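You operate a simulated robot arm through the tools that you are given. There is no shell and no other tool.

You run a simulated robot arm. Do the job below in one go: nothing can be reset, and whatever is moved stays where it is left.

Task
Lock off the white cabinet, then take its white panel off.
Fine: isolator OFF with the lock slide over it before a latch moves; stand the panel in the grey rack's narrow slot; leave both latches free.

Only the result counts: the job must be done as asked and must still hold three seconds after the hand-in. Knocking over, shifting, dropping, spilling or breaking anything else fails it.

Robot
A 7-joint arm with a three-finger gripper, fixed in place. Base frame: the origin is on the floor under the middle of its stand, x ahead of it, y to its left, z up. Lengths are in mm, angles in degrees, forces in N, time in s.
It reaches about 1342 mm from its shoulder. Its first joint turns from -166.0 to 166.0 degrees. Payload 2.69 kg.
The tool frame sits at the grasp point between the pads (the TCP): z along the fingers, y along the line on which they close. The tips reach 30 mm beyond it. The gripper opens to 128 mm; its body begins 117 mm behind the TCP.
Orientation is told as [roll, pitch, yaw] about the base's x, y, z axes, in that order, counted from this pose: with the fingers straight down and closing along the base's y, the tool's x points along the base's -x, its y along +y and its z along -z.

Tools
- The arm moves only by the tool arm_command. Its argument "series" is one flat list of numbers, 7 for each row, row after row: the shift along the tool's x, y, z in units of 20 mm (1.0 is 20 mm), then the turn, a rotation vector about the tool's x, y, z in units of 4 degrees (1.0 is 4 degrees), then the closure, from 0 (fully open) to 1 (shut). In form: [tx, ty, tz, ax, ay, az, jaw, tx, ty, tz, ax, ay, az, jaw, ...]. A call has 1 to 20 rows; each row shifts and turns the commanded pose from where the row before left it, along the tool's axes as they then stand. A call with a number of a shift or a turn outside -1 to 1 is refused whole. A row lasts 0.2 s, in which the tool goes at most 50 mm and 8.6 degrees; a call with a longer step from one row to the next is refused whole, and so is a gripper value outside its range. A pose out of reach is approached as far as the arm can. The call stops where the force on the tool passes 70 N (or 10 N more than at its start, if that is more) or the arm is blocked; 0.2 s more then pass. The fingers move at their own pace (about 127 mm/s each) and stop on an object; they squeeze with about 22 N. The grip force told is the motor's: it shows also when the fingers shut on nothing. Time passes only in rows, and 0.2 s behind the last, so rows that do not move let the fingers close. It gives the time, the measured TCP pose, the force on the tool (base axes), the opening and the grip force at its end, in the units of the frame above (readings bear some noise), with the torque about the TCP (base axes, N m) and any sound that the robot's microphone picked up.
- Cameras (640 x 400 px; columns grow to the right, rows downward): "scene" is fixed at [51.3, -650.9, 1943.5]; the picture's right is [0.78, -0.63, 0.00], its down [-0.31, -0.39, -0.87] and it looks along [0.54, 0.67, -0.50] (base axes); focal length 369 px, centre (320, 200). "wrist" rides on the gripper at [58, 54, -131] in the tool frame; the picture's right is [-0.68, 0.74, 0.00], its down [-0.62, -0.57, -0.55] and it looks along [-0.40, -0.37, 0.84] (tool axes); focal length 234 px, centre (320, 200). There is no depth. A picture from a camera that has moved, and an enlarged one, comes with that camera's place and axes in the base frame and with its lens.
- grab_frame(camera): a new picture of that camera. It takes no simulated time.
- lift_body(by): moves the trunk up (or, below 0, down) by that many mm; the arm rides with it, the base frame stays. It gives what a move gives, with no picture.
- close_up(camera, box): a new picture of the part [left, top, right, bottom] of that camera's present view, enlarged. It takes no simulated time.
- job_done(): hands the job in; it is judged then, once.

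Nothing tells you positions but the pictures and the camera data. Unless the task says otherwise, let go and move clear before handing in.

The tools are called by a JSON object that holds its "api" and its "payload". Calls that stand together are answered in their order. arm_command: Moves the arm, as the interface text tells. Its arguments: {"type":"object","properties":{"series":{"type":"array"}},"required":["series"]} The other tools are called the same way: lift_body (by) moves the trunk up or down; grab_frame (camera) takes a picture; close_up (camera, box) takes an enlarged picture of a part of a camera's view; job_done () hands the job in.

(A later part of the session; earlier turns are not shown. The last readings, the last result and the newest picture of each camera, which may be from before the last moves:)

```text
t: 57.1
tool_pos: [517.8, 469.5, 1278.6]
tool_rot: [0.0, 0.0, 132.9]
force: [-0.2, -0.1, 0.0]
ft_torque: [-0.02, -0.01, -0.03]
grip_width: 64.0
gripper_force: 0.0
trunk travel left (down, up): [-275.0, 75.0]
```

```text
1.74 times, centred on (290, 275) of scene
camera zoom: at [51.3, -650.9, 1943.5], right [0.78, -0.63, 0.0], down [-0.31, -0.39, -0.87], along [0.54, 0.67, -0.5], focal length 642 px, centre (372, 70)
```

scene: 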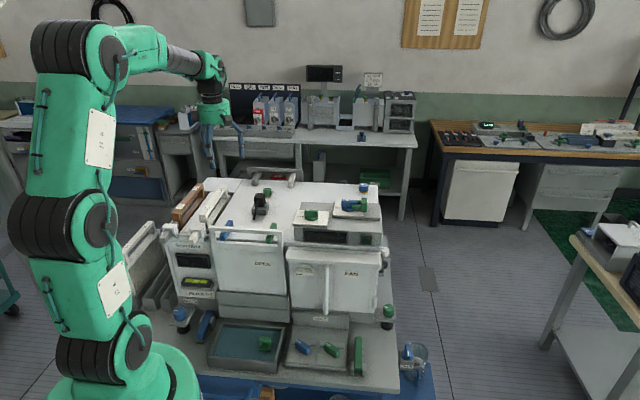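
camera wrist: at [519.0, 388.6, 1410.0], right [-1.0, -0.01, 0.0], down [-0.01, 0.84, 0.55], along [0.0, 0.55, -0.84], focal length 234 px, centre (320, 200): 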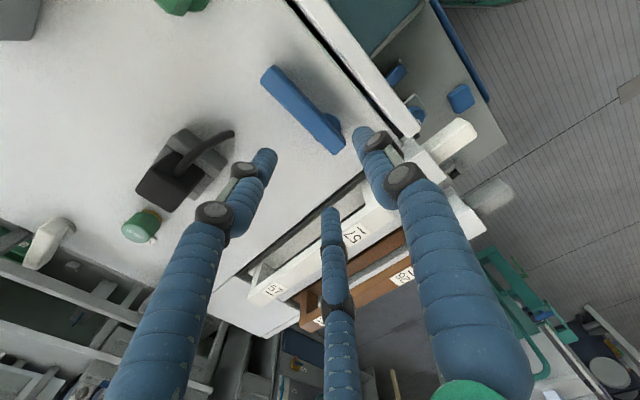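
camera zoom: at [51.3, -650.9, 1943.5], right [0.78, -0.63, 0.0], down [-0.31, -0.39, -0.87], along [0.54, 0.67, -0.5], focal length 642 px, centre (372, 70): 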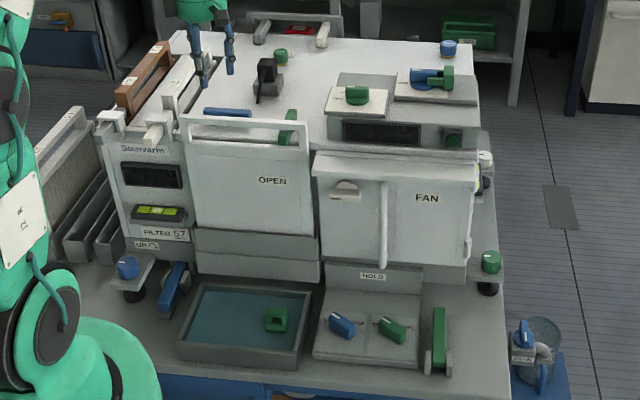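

The HOLD knobs did not react, so they are independent of the bar. I now move to the green bar and yaw back to 45°.

{"api": "arm_command", "payload": {"series": [0.92, 0.005, -1, 0, 0, 0, 0, 0.92, 0.005, -1, 0, 0, 0, 0, 0.92, 0.005, 0, 0, 0, 0, 0, 0.92, 0.005, 0, 0, 0, 0, 0, 0.92, 0.005, 0, 0, 0, 0, 0, 0.92, 0.005, 0, 0, 0, 0, 0, 0.92, 0.005, 0, 0, 0, 0, 0, 0.92, 0.005, 0, 0, 0, 0, 0, 0.92, 0.005, 0, 0, 0, 0, 0]}}

{"api": "arm_command", "payload": {"series": [0, 0, 0, 0, 0, 1, 0, 0, 0, 0, 0, 0, 1, 0, 0, 0, 0, 0, 0, 1, 0, 0, 0, 0, 0, 0, 1, 0, 0, 0, 0, 0, 0, 1, 0, 0, 0, 0, 0, 0, 1, 0, 0, 0, 0, 0, 0, 1, 0, 0, 0, 0, 0, 0, 1, 0, 0, 0, 0, 0, 0, 1, 0, 0, 0, 0, 0, 0, 1, 0, 0, 0, 0, 0, 0, 1, 0, 0, 0, 0, 0, 0, 1, 0, 0, 0, 0, 0, 0, 1, 0, 0, 0, 0, 0, 0, 1, 0, 0, 0, 0, 0, 0, 1, 0, 0, 0, 0, 0, 0, 1, 0, 0, 0, 0, 0, 0, 1, 0, 0, 0, 0, 0, 0, 1, 0, 0, 0, 0, 0, 0, 1, 0, 0, 0, 0, 0, 0, 1, 0]}}

{"api": "arm_command", "payload": {"series": [0, 0, 0, 0, 0, 1, 0, 0, 0, 0, 0, 0, 0.97, 0, 0, 0, 0, 0, 0, 0, 0.5]}}

{"api": "grab_frame", "payload": {"camera": "wrist"}}

{"api": "close_up", "payload": {"camera": "wrist", "box": [240, 50, 380, 190]}}

```text
t: 59.1
tool_pos: [631.5, 347.9, 1319.0]
tool_rot: [0.0, -0.1, 132.8]
force: [0.1, 0.4, 0.3]
ft_torque: [0.0, 0.01, 0.01]
grip_width: 127.8
gripper_force: 0.0
trunk travel left (down, up): [-275.0, 75.0]
```

```text
t: 63.3
tool_pos: [630.6, 346.5, 1318.1]
tool_rot: [0.0, 0.0, 52.9]
force: [-0.2, -0.5, -0.2]
ft_torque: [0.02, 0.0, 0.06]
grip_width: 128.0
gripper_force: 0.1
trunk travel left (down, up): [-275.0, 75.0]
```

```text
t: 64.1
tool_pos: [631.4, 346.9, 1318.9]
tool_rot: [0.0, 0.0, 45.0]
force: [0.7, -0.1, -0.6]
ft_torque: [-0.02, -0.01, 0.01]
grip_width: 63.7
gripper_force: 0.0
trunk travel left (down, up): [-275.0, 75.0]
```

```text
taken
camera wrist: at [552.5, 342.4, 1450.2], right [-0.04, 1.0, 0.0], down [0.84, 0.04, 0.55], along [0.55, 0.02, -0.84], focal length 234 px, centre (320, 200)
```

wrist: 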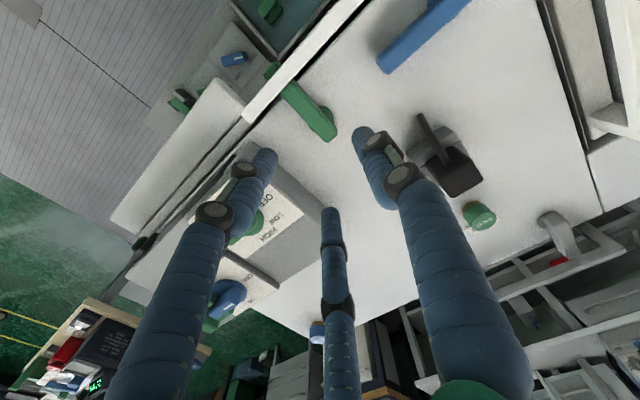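

```text
2.86 times, centred on (310, 120) of wrist
camera zoom: at [552.5, 342.4, 1450.2], right [-0.04, 1.0, 0.0], down [0.84, 0.04, 0.55], along [0.55, 0.02, -0.84], focal length 669 px, centre (349, 429)
```

zoom: 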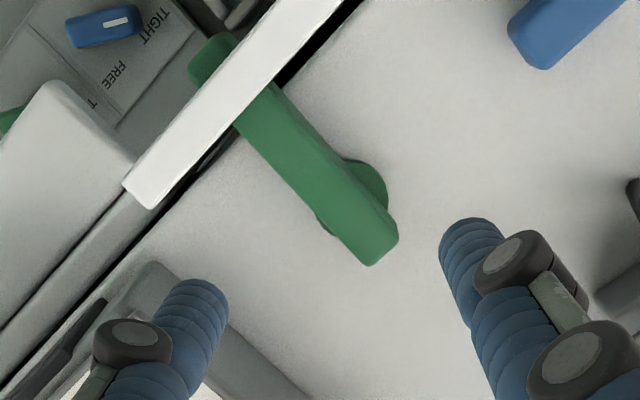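

The green bar is at R≈200 with its pivot near B≈691. I shift 6 mm right, descend to z 1186, and close on it.

{"api": "arm_command", "payload": {"series": [0, -0.29, 0, 0, 0, 0, 0.5, 0, 0, 1, 0, 0, 0, 0.5, 0, 0, 1, 0, 0, 0, 0.5, 0, 0, 1, 0, 0, 0, 0.5, 0, 0, 1, 0, 0, 0, 0.5, 0, 0, 0.9, 0, 0, 0, 0.5, 0, 0, 0.9, 0, 0, 0, 0.5, 0, 0, 0.85, 0, 0, 0, 0.5]}}

{"api": "close_up", "payload": {"camera": "wrist", "box": [250, 80, 390, 220]}}

{"api": "close_up", "payload": {"camera": "scene", "box": [200, 190, 320, 252]}}

```text
t: 65.9
tool_pos: [636.1, 343.7, 1186.5]
tool_rot: [0.0, 0.0, 45.0]
force: [0.1, -0.6, 0.1]
ft_torque: [0.01, -0.03, 0.01]
grip_width: 63.8
gripper_force: 0.0
trunk travel left (down, up): [-275.0, 75.0]
```

```text
2.86 times, centred on (320, 150) of wrist
camera zoom: at [557.0, 338.9, 1317.3], right [-0.04, 1.0, 0.0], down [0.84, 0.04, 0.55], along [0.55, 0.02, -0.84], focal length 669 px, centre (320, 343)
```

zoom: 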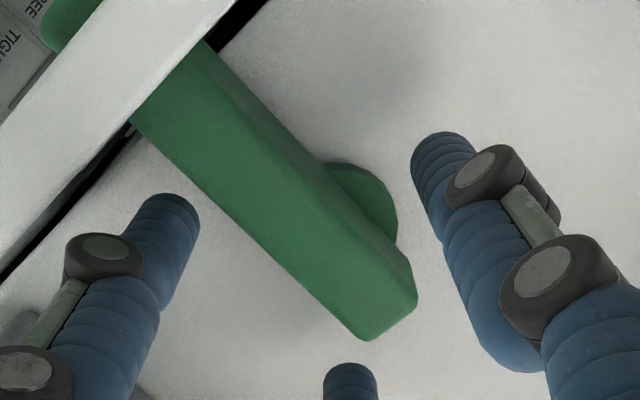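

```text
5.33 times, centred on (260, 221) of scene
camera zoom: at [51.3, -650.9, 1943.5], right [0.78, -0.63, 0.0], down [-0.31, -0.39, -0.87], along [0.54, 0.67, -0.5], focal length 1968 px, centre (640, 88)
```

zoom: 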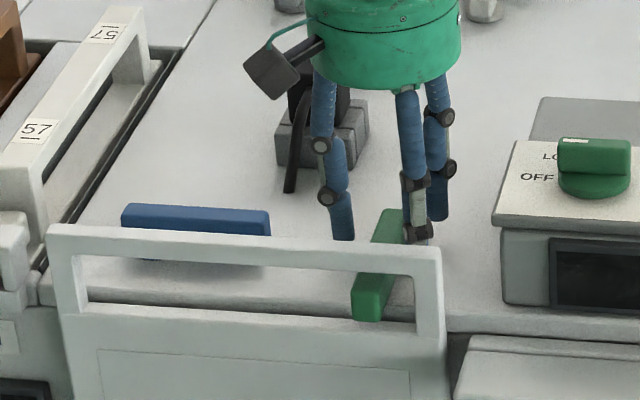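

{"api": "arm_command", "payload": {"series": [0, 0, 0, 0, 0, 0, 1, 0, 0, 0, 0, 0, 0, 1, 0, 0, 0, 0, 0, 0, 1]}}

{"api": "close_up", "payload": {"camera": "wrist", "box": [250, 80, 390, 220]}}

```text
t: 66.7
tool_pos: [634.7, 344.9, 1186.1]
tool_rot: [0.0, 0.0, 45.0]
force: [-3.5, 3.4, -0.2]
ft_torque: [0.22, 0.12, -0.03]
grip_width: 30.7
gripper_force: 44.6
trunk travel left (down, up): [-275.0, 75.0]
```

```text
2.86 times, centred on (320, 150) of wrist
camera zoom: at [556.6, 339.1, 1317.6], right [-0.04, 1.0, 0.0], down [0.84, 0.04, 0.55], along [0.55, 0.02, -0.84], focal length 669 px, centre (320, 343)
```

zoom: 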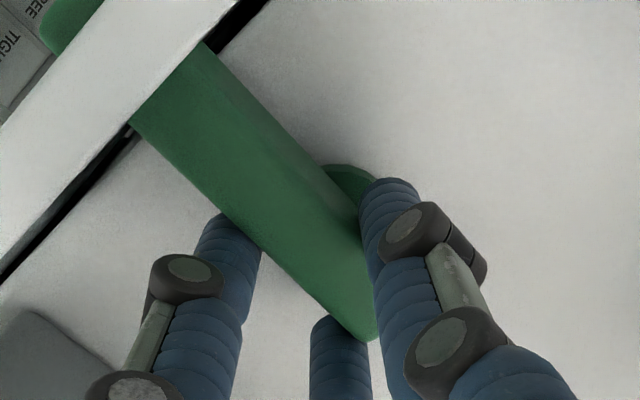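

Balanced grip with almost no side load. I swing the green bar clockwise, its front end going left, in parts.

{"api": "arm_command", "payload": {"series": [0.0226, 0.0025, 0, 0, 0, 1, 1, 0.0226, 0.0025, 0, 0, 0, 1, 1, 0.0226, 0.0025, 0, 0, 0, 1, 1, 0.0226, 0.0025, 0, 0, 0, 1, 1, 0.0226, 0.0025, 0, 0, 0, 1, 1, 0.0226, 0.0025, 0, 0, 0, 1, 1]}}

{"api": "close_up", "payload": {"camera": "scene", "box": [200, 190, 320, 252]}}

```text
t: 68.1
tool_pos: [633.0, 342.4, 1186.8]
tool_rot: [-0.1, -0.1, 21.0]
force: [3.2, 6.8, 3.4]
ft_torque: [0.24, 0.17, 0.01]
grip_width: 30.7
gripper_force: 45.0
trunk travel left (down, up): [-275.0, 75.0]
```

```text
5.33 times, centred on (260, 221) of scene
camera zoom: at [51.3, -650.9, 1943.5], right [0.78, -0.63, 0.0], down [-0.31, -0.39, -0.87], along [0.54, 0.67, -0.5], focal length 1968 px, centre (640, 88)
```

zoom: 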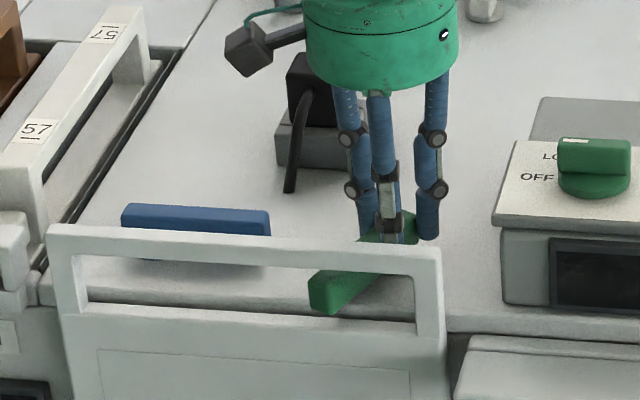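

{"api": "arm_command", "payload": {"series": [0.0226, 0.0025, 0, 0, 0, 1, 1, 0.0226, 0.0025, 0, 0, 0, 1, 1, 0.0226, 0.0025, 0, 0, 0, 1, 1, 0.0226, 0.0025, 0, 0, 0, 1, 1, 0.0226, 0.0025, 0, 0, 0, 1, 1, 0.0226, 0.0025, 0, 0, 0, 1, 1, 0.0226, 0.0025, 0, 0, 0, 1, 1, 0.0226, 0.0025, 0, 0, 0, 1, 1]}}

{"api": "arm_command", "payload": {"series": [0.0226, 0.0025, 0, 0, 0, 1, 1, 0.0226, 0.0025, 0, 0, 0, 1, 1, 0.0226, 0.0025, 0, 0, 0, 1, 1, 0.0226, 0.0025, 0, 0, 0, 1, 1, 0.0226, 0.0025, 0, 0, 0, 1, 1, 0.0226, 0.0025, 0, 0, 0, 1, 1, 0.0226, 0.0025, 0, 0, 0, 1, 1, 0.0226, 0.0025, 0, 0, 0, 1, 1]}}

{"api": "close_up", "payload": {"camera": "scene", "box": [200, 190, 320, 252]}}

{"api": "grab_frame", "payload": {"camera": "wrist"}}

```text
t: 69.9
tool_pos: [630.0, 341.1, 1186.9]
tool_rot: [0.0, -0.1, -11.1]
force: [20.4, 8.0, 7.3]
ft_torque: [0.31, -0.61, -0.09]
grip_width: 30.9
gripper_force: 45.0
trunk travel left (down, up): [-275.0, 75.0]
```

```text
t: 71.7
tool_pos: [626.4, 343.5, 1186.3]
tool_rot: [0.0, 0.0, -43.0]
force: [27.6, -5.0, 23.4]
ft_torque: [-0.3, -1.11, -0.19]
grip_width: 30.6
gripper_force: 45.1
trunk travel left (down, up): [-275.0, 75.0]
```

```text
5.33 times, centred on (260, 221) of scene
camera zoom: at [51.3, -650.9, 1943.5], right [0.78, -0.63, 0.0], down [-0.31, -0.39, -0.87], along [0.54, 0.67, -0.5], focal length 1968 px, centre (640, 88)
```

zoom: 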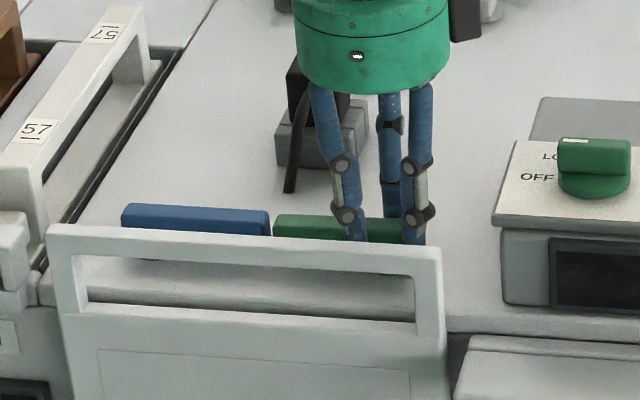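

```text
taken
camera wrist: at [621.1, 421.2, 1317.5], right [1.0, 0.08, 0.0], down [0.06, -0.83, 0.55], along [0.04, -0.55, -0.84], focal length 234 px, centre (320, 200)
```

wrist: 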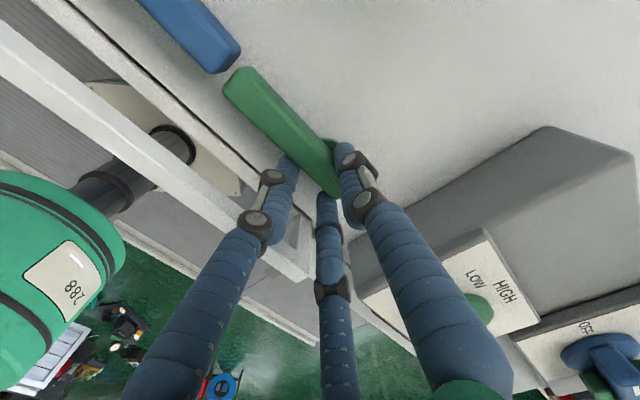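

Both latch bars now lie parallel behind the panel. I release the green one and lift clear.

{"api": "arm_command", "payload": {"series": [0, 0, 0, 0, 0, 0, 0.64, 0, 0, 0, 0, 0, 0, 0.64, 0, 0, -0.5, 0, 0, 0, 0.64, 0, 0, -1, 0, 0, 0, 0.64, 0, 0, -1, 0, 0, 0, 0.64, 0, 0, -1, 0, 0, 0, 0.5, 0, 0, -1, 0, 0, 0, 0.5, 0, 0, -1, 0, 0, 0, 0, 0, 0, -1, 0, 0, 0, 0]}}

{"api": "close_up", "payload": {"camera": "scene", "box": [200, 190, 320, 252]}}

{"api": "grab_frame", "payload": {"camera": "wrist"}}

```text
t: 73.7
tool_pos: [625.0, 343.7, 1317.3]
tool_rot: [-0.1, 0.0, -42.9]
force: [-0.6, 0.1, 0.1]
ft_torque: [0.04, 0.0, 0.01]
grip_width: 127.9
gripper_force: 0.1
trunk travel left (down, up): [-275.0, 75.0]
```

```text
5.33 times, centred on (260, 221) of scene
camera zoom: at [51.3, -650.9, 1943.5], right [0.78, -0.63, 0.0], down [-0.31, -0.39, -0.87], along [0.54, 0.67, -0.5], focal length 1968 px, centre (640, 88)
```

zoom: 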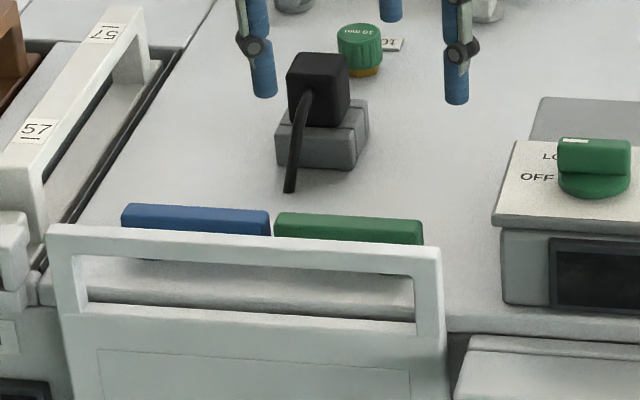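

```text
taken
camera wrist: at [618.6, 421.9, 1447.5], right [1.0, 0.08, 0.0], down [0.07, -0.83, 0.55], along [0.04, -0.55, -0.84], focal length 234 px, centre (320, 200)
```

wrist: 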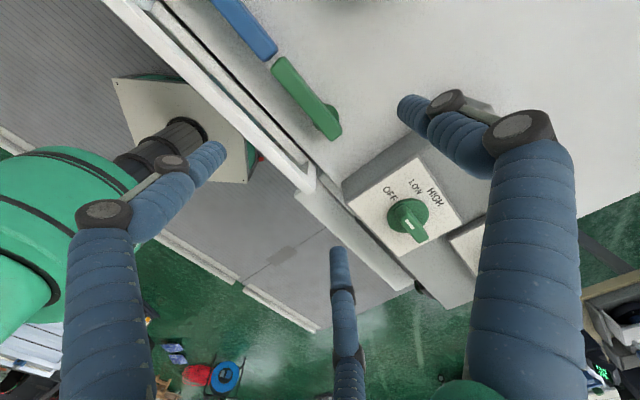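

Both latches rest free of the panel. Before gripping the panel I want a proper view of the rack on the left, so I yaw to 135° and move to a viewing pose in front of it.

{"api": "arm_command", "payload": {"series": [0, 0, -1, 0, 0, -1, 0, 0, 0, -1, 0, 0, -1, 0, 0, 0, -1, 0, 0, -1, 0, 0, 0, -1, 0, 0, -1, 0, 0, 0, -1, 0, 0, -1, 0, 0, 0, 0, 0, 0, -1, 0, 0, 0, 0, 0, 0, -1, 0, 0, 0, 0, 0, 0, -1, 0, 0, 0, 0, 0, 0, -1, 0, 0, 0, 0, 0, 0, -1, 0, 0, 0, 0, 0, 0, -1, 0, 0, 0, 0, 0, 0, -1, 0, 0, 0, 0, 0, 0, -1, 0, 0, 0, 0, 0, 0, -1, 0, 0, 0, 0, 0, 0, -1, 0, 0, 0, 0, 0, 0, -1, 0, 0, 0, 0, 0, 0, -1, 0, 0, 0, 0, 0, 0, -1, 0, 0, 0, 0, 0, 0, -1, 0, 0, 0, 0, 0, 0, -1, 0]}}

{"api": "arm_command", "payload": {"series": [0, 0, 0, 0, 0, -1, 0, 0, 0, 0, 0, 0, -1, 0, 0, 0, 0, 0, 0, -1, 0, 0, 0, 0, 0, 0, -1, 0, 0, 0, 0, 0, 0, -1, 0, 0, 0, 0, 0, 0, -1, 0, 0, 0, 0, 0, 0, -1, 0, 0, 0, 0, 0, 0, -1, 0, 0, 0, 0, 0, 0, -1, 0, 0, 0, 0, 0, 0, -1, 0, 0, 0, 0, 0, 0, -1, 0, 0, 0, 0, 0, 0, -1, 0, 0, 0, 0, 0, 0, -1, 0, 0, 0, 0, 0, 0, -1, 0, 0, 0, 0, 0, 0, -1, 0, 0, 0, 0, 0, 0, -1, 0, 0, 0, 0, 0, 0, -1, 0, 0, 0, 0, 0, 0, -1, 0, 0, 0, 0, 0, 0, -1, 0, 0, 0, 0, 0, 0, -1, 0]}}

{"api": "arm_command", "payload": {"series": [0, 0, 0, 0, 0, -1, 0, 0, 0, 0, 0, 0, -1, 0, 0, 0, 0, 0, 0, -1, 0, 0, 0, 0, 0, 0, -1, 0, 0, 0, 0, 0, 0, -0.475, 0]}}

{"api": "grab_frame", "payload": {"camera": "wrist"}}

{"api": "grab_frame", "payload": {"camera": "scene"}}

```text
t: 77.9
tool_pos: [626.0, 344.2, 1417.1]
tool_rot: [0.0, 0.0, 37.1]
force: [-0.9, 0.2, -0.1]
ft_torque: [0.03, 0.01, 0.01]
grip_width: 128.0
gripper_force: 0.0
trunk travel left (down, up): [-275.0, 75.0]
```

```text
t: 82.1
tool_pos: [625.3, 344.9, 1416.5]
tool_rot: [0.0, 0.0, 117.2]
force: [-0.4, -0.7, 0.3]
ft_torque: [0.01, -0.02, 0.02]
grip_width: 127.9
gripper_force: 0.1
trunk travel left (down, up): [-275.0, 75.0]
```

```text
t: 83.3
tool_pos: [624.6, 344.1, 1416.3]
tool_rot: [0.0, 0.1, 135.0]
force: [-0.6, -0.9, -0.5]
ft_torque: [0.03, -0.01, 0.0]
grip_width: 128.0
gripper_force: 0.1
trunk travel left (down, up): [-275.0, 75.0]
```

```text
taken
camera wrist: at [629.3, 263.6, 1547.5], right [-1.0, -0.04, 0.0], down [-0.04, 0.84, 0.55], along [-0.02, 0.55, -0.84], focal length 234 px, centre (320, 200)
```

wrist: 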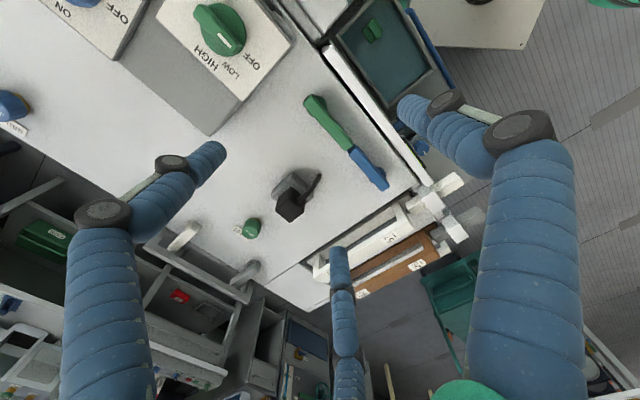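

```text
taken
```

scene: 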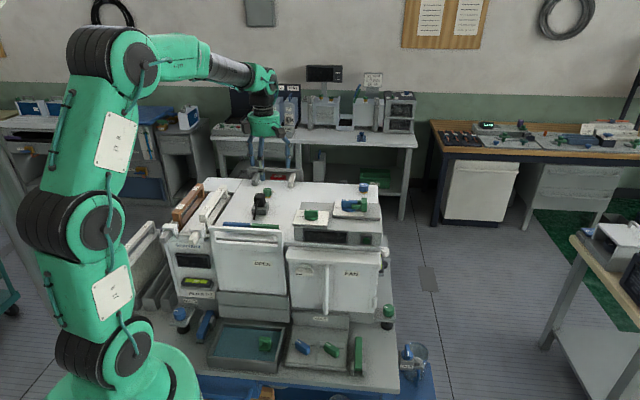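

{"api": "arm_command", "payload": {"series": [-0.93, 0.594, 0, 0, 0, 0, 0, -0.93, 0.594, 0, 0, 0, 0, 0, -0.93, 0.594, 0, 0, 0, 0, 0, -0.93, 0.594, 0, 0, 0, 0, 0, -0.93, 0.594, 0, 0, 0, 0, 0, -0.93, 0.594, 0, 0, 0, 0, 0, -0.93, 0.594, 0, 0, 0, 0, 0, -0.93, 0.594, 0, 0, 0, 0, 0, -0.93, 0.594, 0, 0, 0, 0, 0, -0.93, 0.594, 0, 0, 0, 0, 0, -0.93, 0.594, 0, 0, 0, 0, 0, -0.93, 0.594, 0, 0, 0, 0, 0, -0.93, 0.594, 0, 0, 0, 0, 0, -0.93, 0.594, 0, 0, 0, 0, 0, -0.93, 0.594, 0, 0, 0, 0, 0, -0.93, 0.594, 0, 0, 0, 0, 0]}}

{"api": "grab_frame", "payload": {"camera": "wrist"}}

{"api": "grab_frame", "payload": {"camera": "scene"}}

```text
t: 86.7
tool_pos: [281.9, 421.7, 1417.5]
tool_rot: [0.0, 0.0, 134.9]
force: [0.7, -1.5, 0.8]
ft_torque: [-0.01, 0.02, 0.0]
grip_width: 127.8
gripper_force: 0.1
trunk travel left (down, up): [-275.0, 75.0]
```

```text
taken
camera wrist: at [285.2, 340.0, 1547.5], right [-1.0, -0.04, 0.0], down [-0.03, 0.84, 0.55], along [-0.02, 0.55, -0.84], focal length 234 px, centre (320, 200)
```

wrist: 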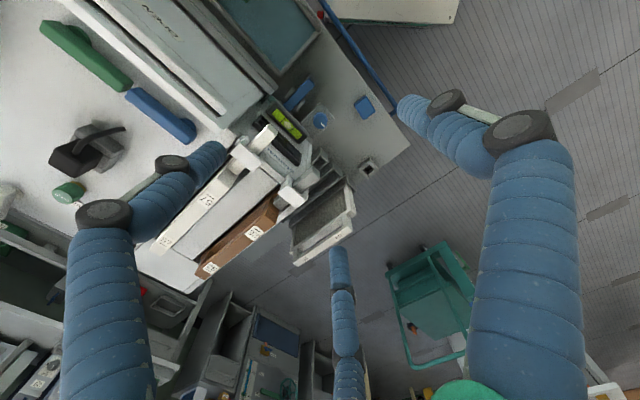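

```text
taken
```

scene: 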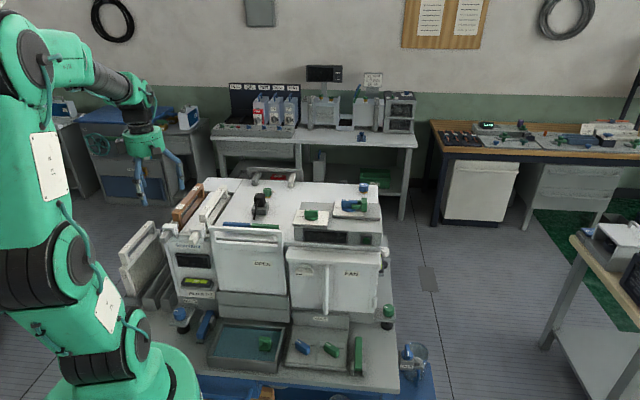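

{"api": "close_up", "payload": {"camera": "wrist", "box": [240, 90, 420, 280]}}

{"api": "close_up", "payload": {"camera": "wrist", "box": [280, 130, 370, 230]}}

{"api": "close_up", "payload": {"camera": "scene", "box": [100, 210, 220, 320]}}

```text
2.11 times, centred on (330, 185) of wrist
camera zoom: at [285.2, 340.0, 1547.5], right [-1.0, -0.04, 0.0], down [-0.03, 0.84, 0.55], along [-0.02, 0.55, -0.84], focal length 493 px, centre (299, 232)
```

zoom: 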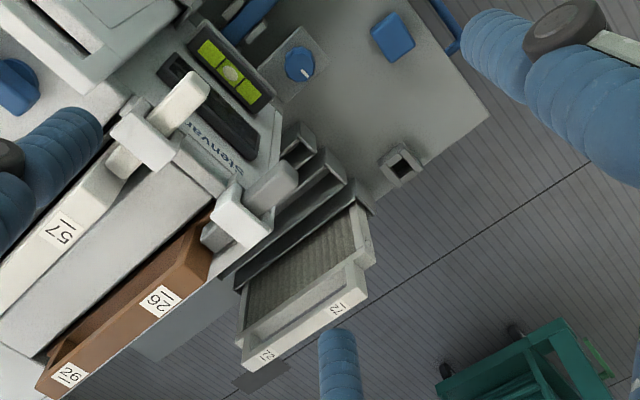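

```text
4.00 times, centred on (325, 180) of wrist
camera zoom: at [285.2, 340.0, 1547.5], right [-1.0, -0.04, 0.0], down [-0.03, 0.84, 0.55], along [-0.02, 0.55, -0.84], focal length 937 px, centre (300, 280)
```

zoom: 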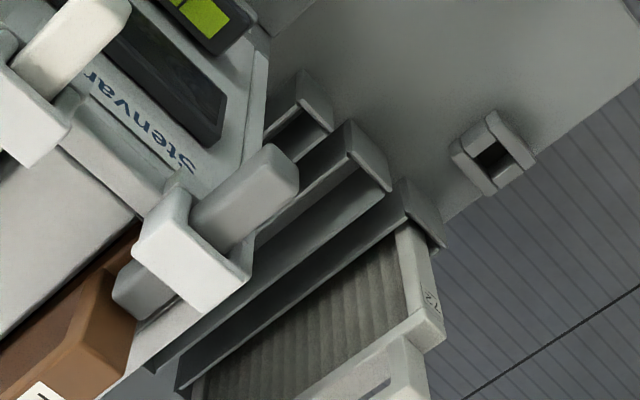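

```text
3.64 times, centred on (160, 265) of scene
camera zoom: at [51.3, -650.9, 1943.5], right [0.78, -0.63, 0.0], down [-0.31, -0.39, -0.87], along [0.54, 0.67, -0.5], focal length 1342 px, centre (902, -36)
```

zoom: 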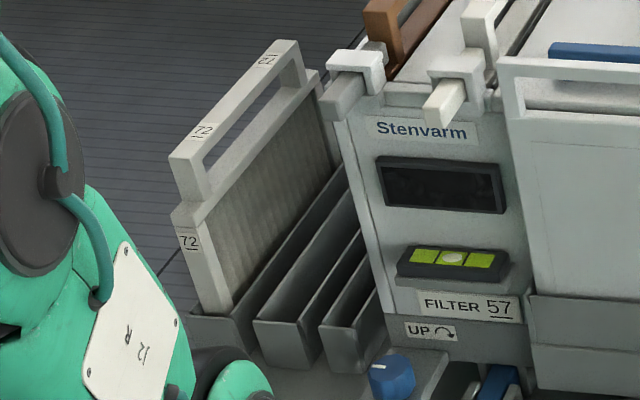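

The rack has three troughs left of the cabinet; filter 72 is in the outer one. I go lower for a closer look at the trough widths.

{"api": "arm_command", "payload": {"series": [0, 0, 1, 0, 0, 0, 0, 0, 0, 1, 0, 0, 0, 0, 0, 0, 1, 0, 0, 0, 0, 0, 0, 1, 0, 0, 0, 0, 0, 0, 1, 0, 0, 0, 0, 0, 0, 1, 0, 0, 0, 0, 0, 0, 1, 0, 0, 0, 0, 0, 0, 1, 0, 0, 0, 0, 0, 0, 1, 0, 0, 0, 0, 0, 0, 1, 0, 0, 0, 0, 0, 0, 1, 0, 0, 0, 0]}}

{"api": "grab_frame", "payload": {"camera": "wrist"}}

{"api": "close_up", "payload": {"camera": "wrist", "box": [250, 80, 430, 240]}}

{"api": "grab_frame", "payload": {"camera": "scene"}}

```text
t: 89.1
tool_pos: [280.1, 418.7, 1194.4]
tool_rot: [0.1, 0.0, 134.8]
force: [-0.1, 0.7, 0.4]
ft_torque: [0.08, -0.01, -0.01]
grip_width: 128.0
gripper_force: 0.1
trunk travel left (down, up): [-275.0, 75.0]
```

```text
taken
camera wrist: at [283.8, 338.1, 1325.8], right [-1.0, -0.04, 0.0], down [-0.04, 0.84, 0.55], along [-0.02, 0.55, -0.84], focal length 234 px, centre (320, 200)
```

wrist: 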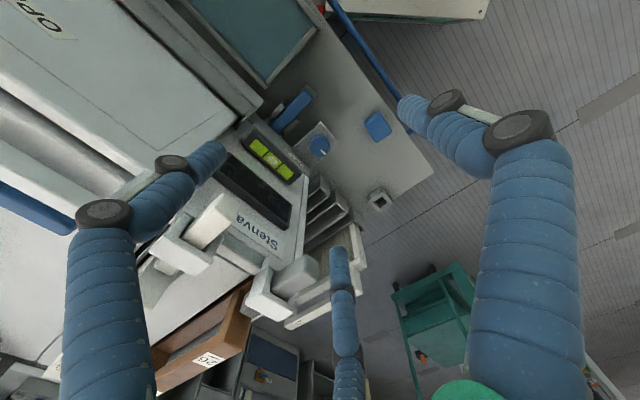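

```text
2.50 times, centred on (340, 160) of wrist
camera zoom: at [283.8, 338.1, 1325.8], right [-1.0, -0.04, 0.0], down [-0.04, 0.84, 0.55], along [-0.02, 0.55, -0.84], focal length 585 px, centre (270, 300)
```

zoom: 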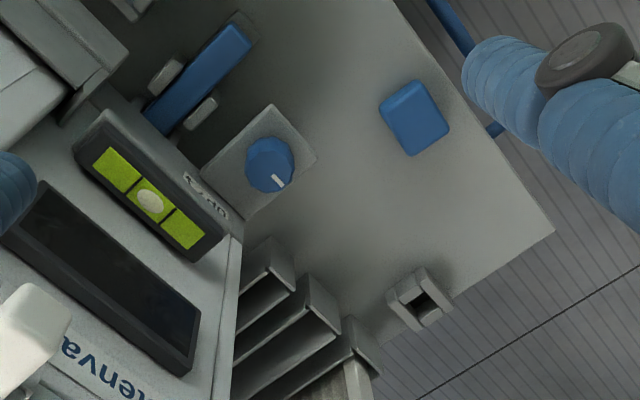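

```text
taken
```

scene: 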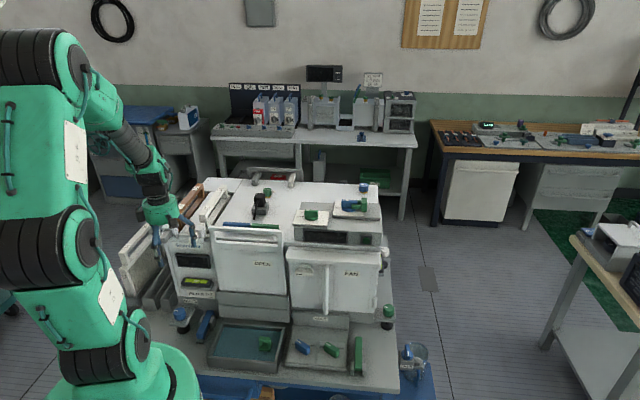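

{"api": "close_up", "payload": {"camera": "wrist", "box": [295, 160, 385, 240]}}

```text
5.00 times, centred on (340, 200) of wrist
camera zoom: at [283.8, 338.1, 1325.8], right [-1.0, -0.04, 0.0], down [-0.04, 0.84, 0.55], along [-0.02, 0.55, -0.84], focal length 1171 px, centre (220, 200)
```

zoom: 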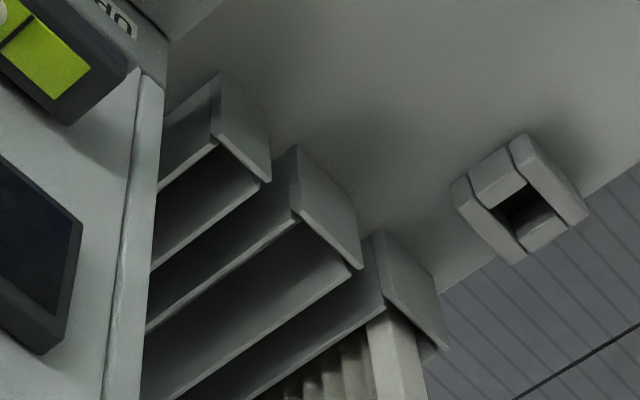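

The trough next to the cabinet is the narrow one (about 43 mm outside against 56 mm), centred at R≈-282, B≈806, top z≈790. Now I go back up and over the handle's middle to grip the panel.

{"api": "arm_command", "payload": {"series": [0, 0, -1, 0, 0, 0, 0.5, 0, 0, -1, 0, 0, 0, 0.5, 0, 0, -1, 0, 0, 0, 0.5, 0, 0, -1, 0, 0, 0, 0.5, 0, 0, -1, 0, 0, 0, 0.5, 0, 0, -1, 0, 0, 0, 0.5, 0.974, -0.617, 0, 0, 0, 0, 0.5, 0.974, -0.617, 0, 0, 0, 0, 0.5, 0.974, -0.617, 0, 0, 0, 0, 0.5, 0.974, -0.617, 0, 0, 0, 0, 0.5, 0.974, -0.617, 0, 0, 0, 0, 0.5, 0.974, -0.617, 0, 0, 0, 0, 0.5, 0.974, -0.617, 0, 0, 0, 0, 0.5, 0.974, -0.617, 0, 0, 0, 0, 0.5, 0.974, -0.617, 0, 0, 0, 0, 0.5, 0.974, -0.617, 0, 0, 0, 0, 0.5, 0.974, -0.617, 0, 0, 0, 0, 0.5]}}

{"api": "grab_frame", "payload": {"camera": "wrist"}}

{"api": "close_up", "payload": {"camera": "wrist", "box": [210, 50, 430, 200]}}

```text
t: 92.7
tool_pos: [527.7, 364.0, 1315.6]
tool_rot: [0.0, 0.0, 134.9]
force: [0.2, 0.3, 0.0]
ft_torque: [0.02, 0.0, -0.01]
grip_width: 64.0
gripper_force: 0.0
trunk travel left (down, up): [-275.0, 75.0]
```

```text
taken
camera wrist: at [531.7, 283.3, 1446.1], right [-1.0, -0.04, 0.0], down [-0.03, 0.84, 0.55], along [-0.02, 0.55, -0.84], focal length 234 px, centre (320, 200)
```

wrist: 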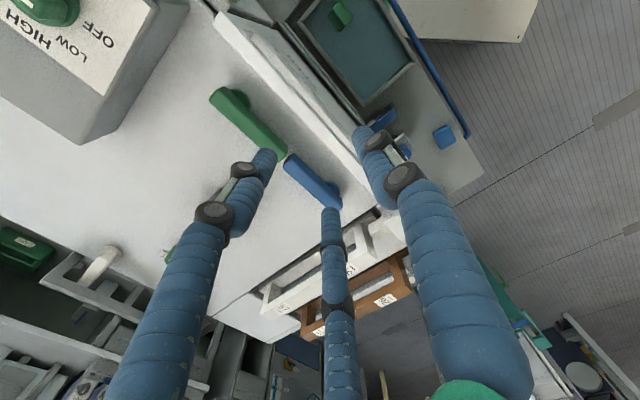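

```text
2.67 times, centred on (320, 125) of wrist
camera zoom: at [531.7, 283.3, 1446.1], right [-1.0, -0.04, 0.0], down [-0.03, 0.84, 0.55], along [-0.02, 0.55, -0.84], focal length 624 px, centre (320, 400)
```

zoom: 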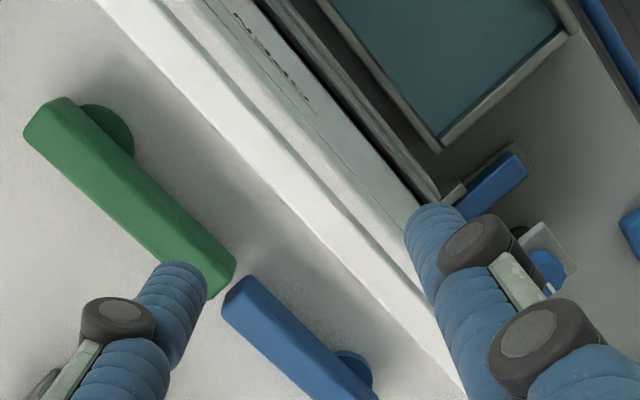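

{"api": "close_up", "payload": {"camera": "wrist", "box": [270, 70, 370, 170]}}

{"api": "close_up", "payload": {"camera": "scene", "box": [200, 190, 300, 252]}}

```text
4.00 times, centred on (320, 120) of wrist
camera zoom: at [531.7, 283.3, 1446.1], right [-1.0, -0.04, 0.0], down [-0.03, 0.84, 0.55], along [-0.02, 0.55, -0.84], focal length 937 px, centre (320, 520)
```

zoom: 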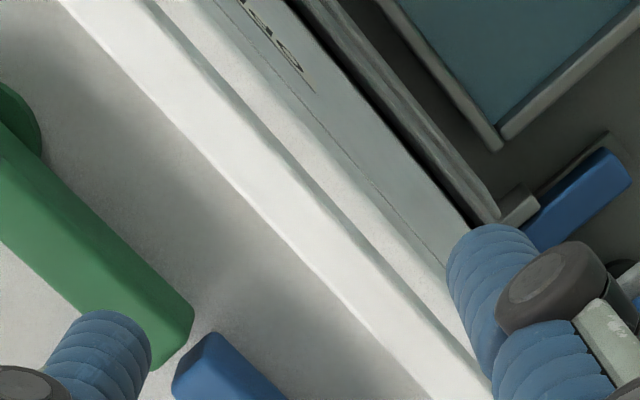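

```text
6.40 times, centred on (250, 221) of scene
camera zoom: at [51.3, -650.9, 1943.5], right [0.78, -0.63, 0.0], down [-0.31, -0.39, -0.87], along [0.54, 0.67, -0.5], focal length 2362 px, centre (768, 66)
```

zoom: 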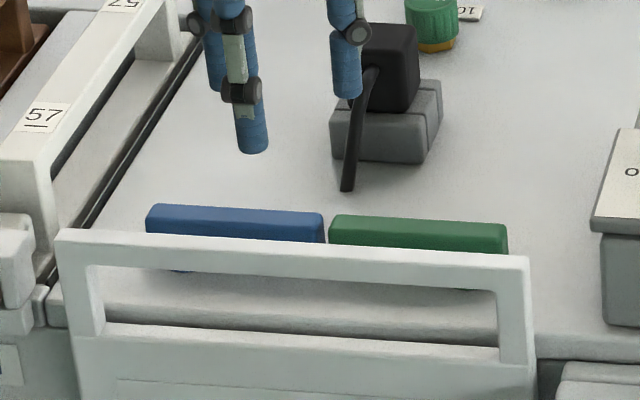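

The handle bar is centred at B≈626, about 14 mm thick; the TCP is well placed. I narrow the fingers and go down to just above the bar for a check.

{"api": "arm_command", "payload": {"series": [0, 0, 0.9, 0, 0, 0, 0.6, 0, 0, 0.9, 0, 0, 0, 0.6, 0, 0, 0.9, 0, 0, 0, 0.6, 0, 0, 0.9, 0, 0, 0, 0.6, 0, 0, 0.8, 0, 0, 0, 0.6]}}

{"api": "close_up", "payload": {"camera": "wrist", "box": [230, 80, 410, 240]}}

{"api": "close_up", "payload": {"camera": "scene", "box": [200, 190, 300, 252]}}

```text
t: 93.9
tool_pos: [526.0, 365.0, 1227.0]
tool_rot: [0.0, 0.0, 134.8]
force: [-0.5, 0.3, 0.0]
ft_torque: [0.0, -0.01, 0.02]
grip_width: 51.2
gripper_force: 0.1
trunk travel left (down, up): [-275.0, 75.0]
```

```text
2.50 times, centred on (320, 160) of wrist
camera zoom: at [530.2, 284.4, 1359.0], right [-1.0, -0.04, 0.0], down [-0.03, 0.84, 0.55], along [-0.02, 0.55, -0.84], focal length 585 px, centre (320, 300)
```

zoom: 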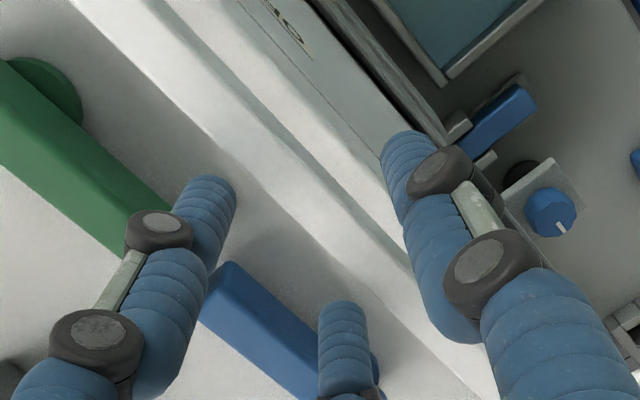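

```text
6.40 times, centred on (250, 221) of scene
camera zoom: at [51.3, -650.9, 1943.5], right [0.78, -0.63, 0.0], down [-0.31, -0.39, -0.87], along [0.54, 0.67, -0.5], focal length 2362 px, centre (768, 66)
```

zoom: 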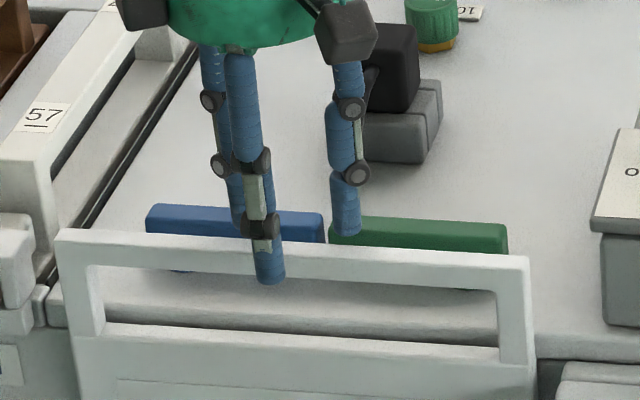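

Single finger is in front, the pair behind the bar with a few mm clearance. I go down 42 mm and close on the handle.

{"api": "arm_command", "payload": {"series": [0, 0, 0.7, 0, 0, 0, 0.6, 0, 0, 0.7, 0, 0, 0, 0.6, 0, 0, 0.7, 0, 0, 0, 0.6, 0, 0, 0, 0, 0, 0, 0.6]}}

{"api": "close_up", "payload": {"camera": "wrist", "box": [230, 80, 410, 240]}}

{"api": "close_up", "payload": {"camera": "scene", "box": [200, 190, 300, 252]}}

```text
t: 94.9
tool_pos: [526.5, 364.2, 1186.0]
tool_rot: [0.0, 0.0, 134.9]
force: [0.0, 1.4, 0.1]
ft_torque: [0.01, -0.01, -0.01]
grip_width: 51.3
gripper_force: 0.0
trunk travel left (down, up): [-275.0, 75.0]
```

```text
2.50 times, centred on (320, 160) of wrist
camera zoom: at [530.7, 283.3, 1317.5], right [-1.0, -0.04, 0.0], down [-0.03, 0.84, 0.55], along [-0.02, 0.55, -0.84], focal length 585 px, centre (320, 300)
```

zoom: 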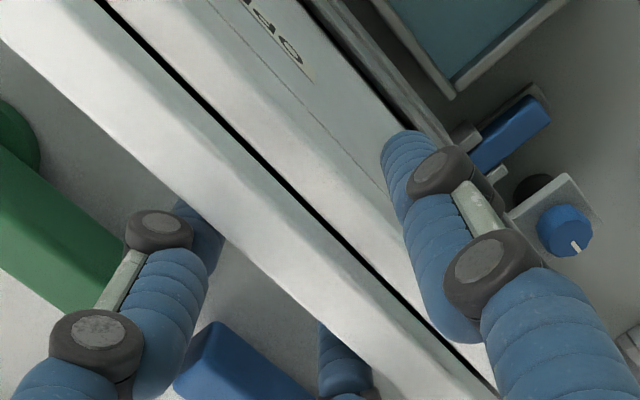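

```text
6.40 times, centred on (250, 221) of scene
camera zoom: at [51.3, -650.9, 1943.5], right [0.78, -0.63, 0.0], down [-0.31, -0.39, -0.87], along [0.54, 0.67, -0.5], focal length 2362 px, centre (768, 66)
```

zoom: 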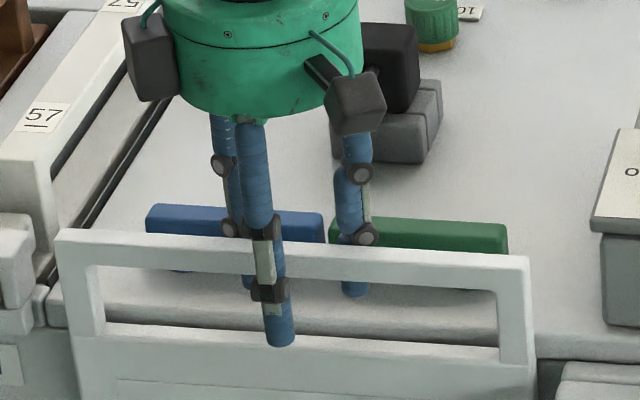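

{"api": "arm_command", "payload": {"series": [0, 0, 0, 0, 0, 0, 1, 0, 0, 0, 0, 0, 0, 1, 0, 0, 0, 0, 0, 0, 1]}}

{"api": "close_up", "payload": {"camera": "wrist", "box": [230, 80, 410, 240]}}

{"api": "close_up", "payload": {"camera": "scene", "box": [200, 190, 300, 252]}}

```text
t: 95.7
tool_pos: [526.3, 365.4, 1186.0]
tool_rot: [0.0, 0.0, 134.8]
force: [-0.1, 0.6, 0.9]
ft_torque: [0.05, -0.04, 0.03]
grip_width: 24.9
gripper_force: 21.6
trunk travel left (down, up): [-275.0, 75.0]
```

```text
2.50 times, centred on (320, 160) of wrist
camera zoom: at [530.7, 283.3, 1317.7], right [-1.0, -0.04, 0.0], down [-0.03, 0.84, 0.55], along [-0.02, 0.55, -0.84], focal length 585 px, centre (320, 300)
```

zoom: 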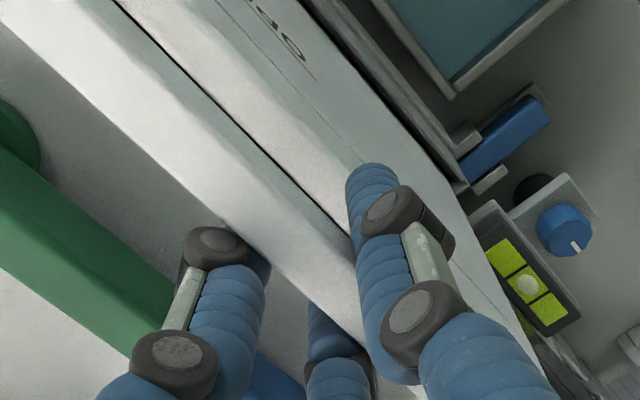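

```text
6.40 times, centred on (250, 221) of scene
camera zoom: at [51.3, -650.9, 1943.5], right [0.78, -0.63, 0.0], down [-0.31, -0.39, -0.87], along [0.54, 0.67, -0.5], focal length 2362 px, centre (768, 66)
```

zoom: 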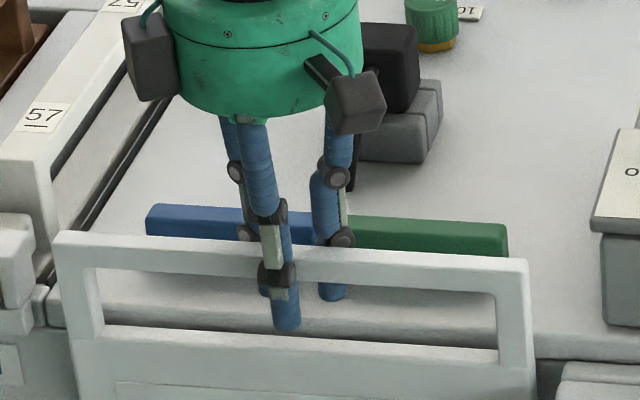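

The fingers are closed on the bar (25 mm). I lift slowly at first and watch the load and the panel.

{"api": "arm_command", "payload": {"series": [0, 0, 0, 0, 0, 0, 1, 0, 0, -0.25, 0, 0, 0, 1, 0, 0, -0.25, 0, 0, 0, 1, 0, 0, -0.25, 0, 0, 0, 1, 0, 0, -0.25, 0, 0, 0, 1]}}

{"api": "close_up", "payload": {"camera": "scene", "box": [190, 190, 310, 310]}}

```text
t: 96.9
tool_pos: [527.1, 364.6, 1206.2]
tool_rot: [0.0, 0.0, 134.9]
force: [-0.3, -0.1, -4.8]
ft_torque: [0.03, 0.03, -0.01]
grip_width: 24.7
gripper_force: 21.3
trunk travel left (down, up): [-275.0, 75.0]
```

```text
3.33 times, centred on (250, 250) of scene
camera zoom: at [51.3, -650.9, 1943.5], right [0.78, -0.63, 0.0], down [-0.31, -0.39, -0.87], along [0.54, 0.67, -0.5], focal length 1230 px, centre (553, 33)
```

zoom: 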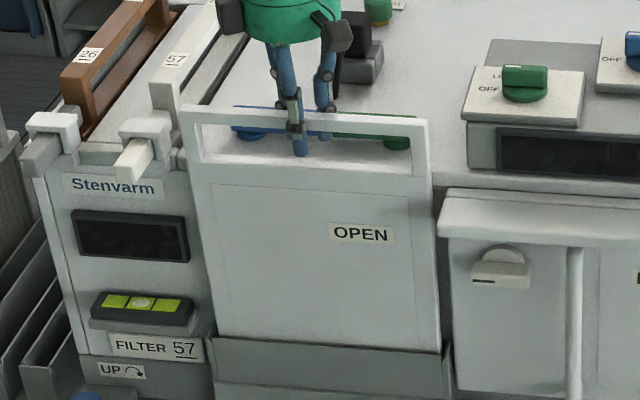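

The panel comes up freely, weighing about 0.5 kg. I keep lifting until its lower edge clears the pocket.

{"api": "arm_command", "payload": {"series": [0, 0, -0.4, 0, 0, 0, 1, 0, 0, -0.4, 0, 0, 0, 1, 0, 0, -0.4, 0, 0, 0, 1, 0, 0, -0.4, 0, 0, 0, 1, 0, 0, -0.4, 0, 0, 0, 1, 0, 0, -0.4, 0, 0, 0, 1, 0, 0, -0.4, 0, 0, 0, 1, 0, 0, -0.4, 0, 0, 0, 1]}}

{"api": "close_up", "payload": {"camera": "scene", "box": [190, 170, 310, 310]}}

```text
t: 98.7
tool_pos: [528.3, 364.0, 1269.6]
tool_rot: [0.0, 0.1, 134.9]
force: [0.2, 0.6, -5.6]
ft_torque: [0.05, -0.03, 0.03]
grip_width: 24.7
gripper_force: 21.9
trunk travel left (down, up): [-275.0, 75.0]
```

```text
2.86 times, centred on (250, 240) of scene
camera zoom: at [51.3, -650.9, 1943.5], right [0.78, -0.63, 0.0], down [-0.31, -0.39, -0.87], along [0.54, 0.67, -0.5], focal length 1054 px, centre (520, 86)
```

zoom: 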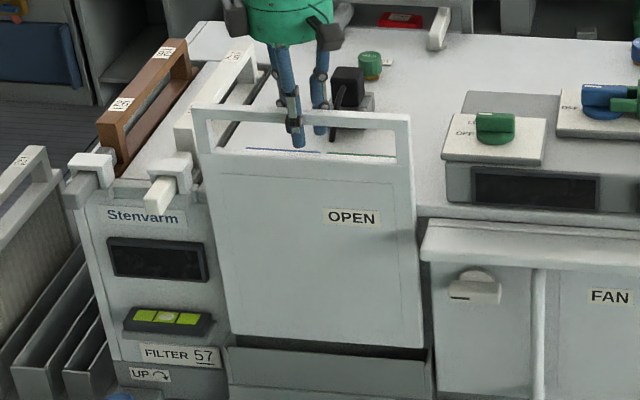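

The panel's lower edge is now just above the pocket (panel about 360 mm tall). I keep lifting straight up, high enough to carry it over the cabinet top.

{"api": "arm_command", "payload": {"series": [0, 0, -0.5, 0, 0, 0, 1, 0, 0, -0.7, 0, 0, 0, 1, 0, 0, -0.7, 0, 0, 0, 1, 0, 0, -0.7, 0, 0, 0, 1, 0, 0, -0.7, 0, 0, 0, 1, 0, 0, -0.7, 0, 0, 0, 1, 0, 0, -0.7, 0, 0, 0, 1, 0, 0, -0.7, 0, 0, 0, 1, 0, 0, -0.7, 0, 0, 0, 1, 0, 0, -0.7, 0, 0, 0, 1, 0, 0, -0.7, 0, 0, 0, 1, 0, 0, -0.7, 0, 0, 0, 1, 0, 0, -0.7, 0, 0, 0, 1, 0, 0, -0.7, 0, 0, 0, 1, 0, 0, -0.7, 0, 0, 0, 1, 0, 0, -0.7, 0, 0, 0, 1, 0, 0, -0.7, 0, 0, 0, 1, 0, 0, -0.7, 0, 0, 0, 1, 0, 0, -0.5, 0, 0, 0, 1, 0, 0, -0.3, 0, 0, 0, 1]}}

{"api": "grab_frame", "payload": {"camera": "scene"}}

{"api": "grab_frame", "payload": {"camera": "wrist"}}

```text
t: 102.9
tool_pos: [528.1, 364.1, 1533.7]
tool_rot: [0.0, 0.0, 134.9]
force: [-0.1, 0.0, -4.7]
ft_torque: [0.0, -0.01, -0.01]
grip_width: 24.8
gripper_force: 21.9
trunk travel left (down, up): [-275.0, 75.0]
```

```text
taken
```

scene: 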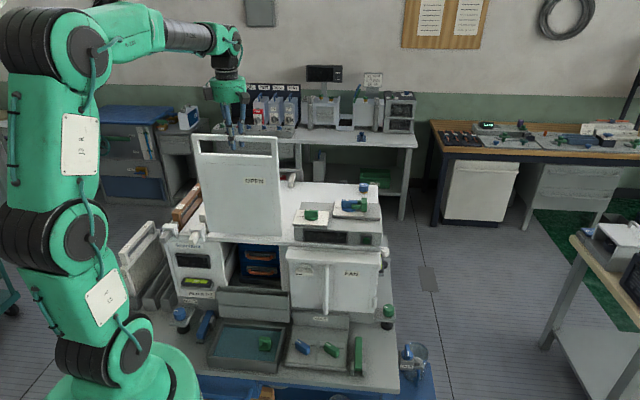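

```text
taken
camera wrist: at [531.1, 282.8, 1665.3], right [-1.0, -0.04, 0.0], down [-0.03, 0.84, 0.55], along [-0.02, 0.55, -0.84], focal length 234 px, centre (320, 200)
```

wrist: 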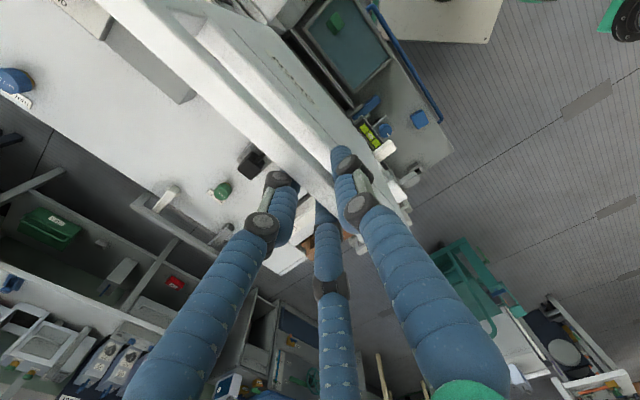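

The panel hangs straight. I raise another 50 mm so its bottom clears the filter handles.

{"api": "arm_command", "payload": {"series": [0, 0, -0.4, 0, 0, 0, 1, 0, 0, -0.5, 0, 0, 0, 1, 0, 0, -0.5, 0, 0, 0, 1, 0, 0, -0.5, 0, 0, 0, 1, 0, 0, -0.5, 0, 0, 0, 1, 0, 0, -0.4, 0, 0, 0, 1]}}

{"api": "close_up", "payload": {"camera": "scene", "box": [100, 110, 320, 250]}}

```text
t: 104.3
tool_pos: [527.4, 363.9, 1590.1]
tool_rot: [0.0, -0.2, 134.9]
force: [0.0, 0.5, -4.9]
ft_torque: [0.05, -0.05, 0.02]
grip_width: 24.8
gripper_force: 21.7
trunk travel left (down, up): [-275.0, 75.0]
```

```text
2.86 times, centred on (210, 180) of scene
camera zoom: at [51.3, -650.9, 1943.5], right [0.78, -0.63, 0.0], down [-0.31, -0.39, -0.87], along [0.54, 0.67, -0.5], focal length 1054 px, centre (634, 257)
```

zoom: 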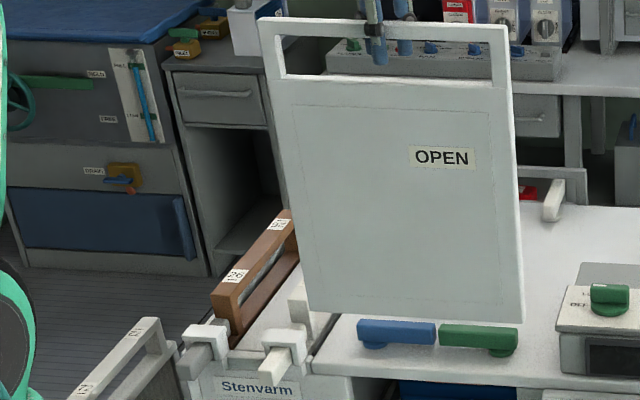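

The panel bottom is at about z 1235, above everything on the cabinet. I rotate it 90° about the vertical so that it lines up with the rack slots.

{"api": "arm_command", "payload": {"series": [0, 0, 0, 0, 0, 0.3, 1, 0, 0, 0, 0, 0, 0.6, 1, 0, 0, 0, 0, 0, 0.7, 1, 0, 0, 0, 0, 0, 0.7, 1, 0, 0, 0, 0, 0, 0.7, 1, 0, 0, 0, 0, 0, 0.7, 1, 0, 0, 0, 0, 0, 0.7, 1, 0, 0, 0, 0, 0, 0.7, 1, 0, 0, 0, 0, 0, 0.7, 1, 0, 0, 0, 0, 0, 0.7, 1, 0, 0, 0, 0, 0, 0.7, 1, 0, 0, 0, 0, 0, 0.7, 1, 0, 0, 0, 0, 0, 0.7, 1, 0, 0, 0, 0, 0, 0.7, 1, 0, 0, 0, 0, 0, 0.7, 1, 0, 0, 0, 0, 0, 0.7, 1, 0, 0, 0, 0, 0, 0.6, 1, 0, 0, 0, 0, 0, 0.3, 1]}}

{"api": "grab_frame", "payload": {"camera": "scene"}}

```text
t: 108.1
tool_pos: [526.3, 363.1, 1590.7]
tool_rot: [0.0, 0.1, 88.5]
force: [-0.3, 0.4, -4.7]
ft_torque: [0.01, -0.04, 0.02]
grip_width: 24.6
gripper_force: 21.9
trunk travel left (down, up): [-275.0, 75.0]
```

```text
taken
```

scene: 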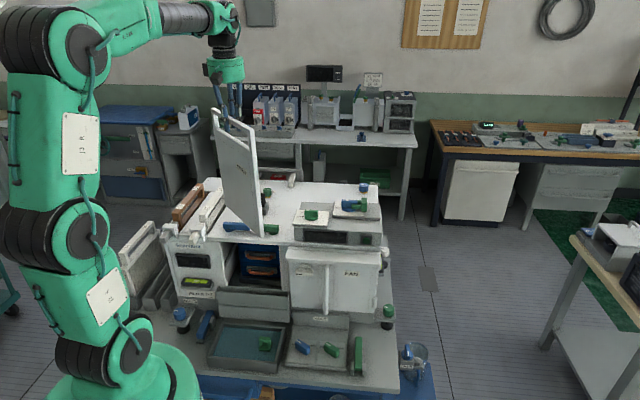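

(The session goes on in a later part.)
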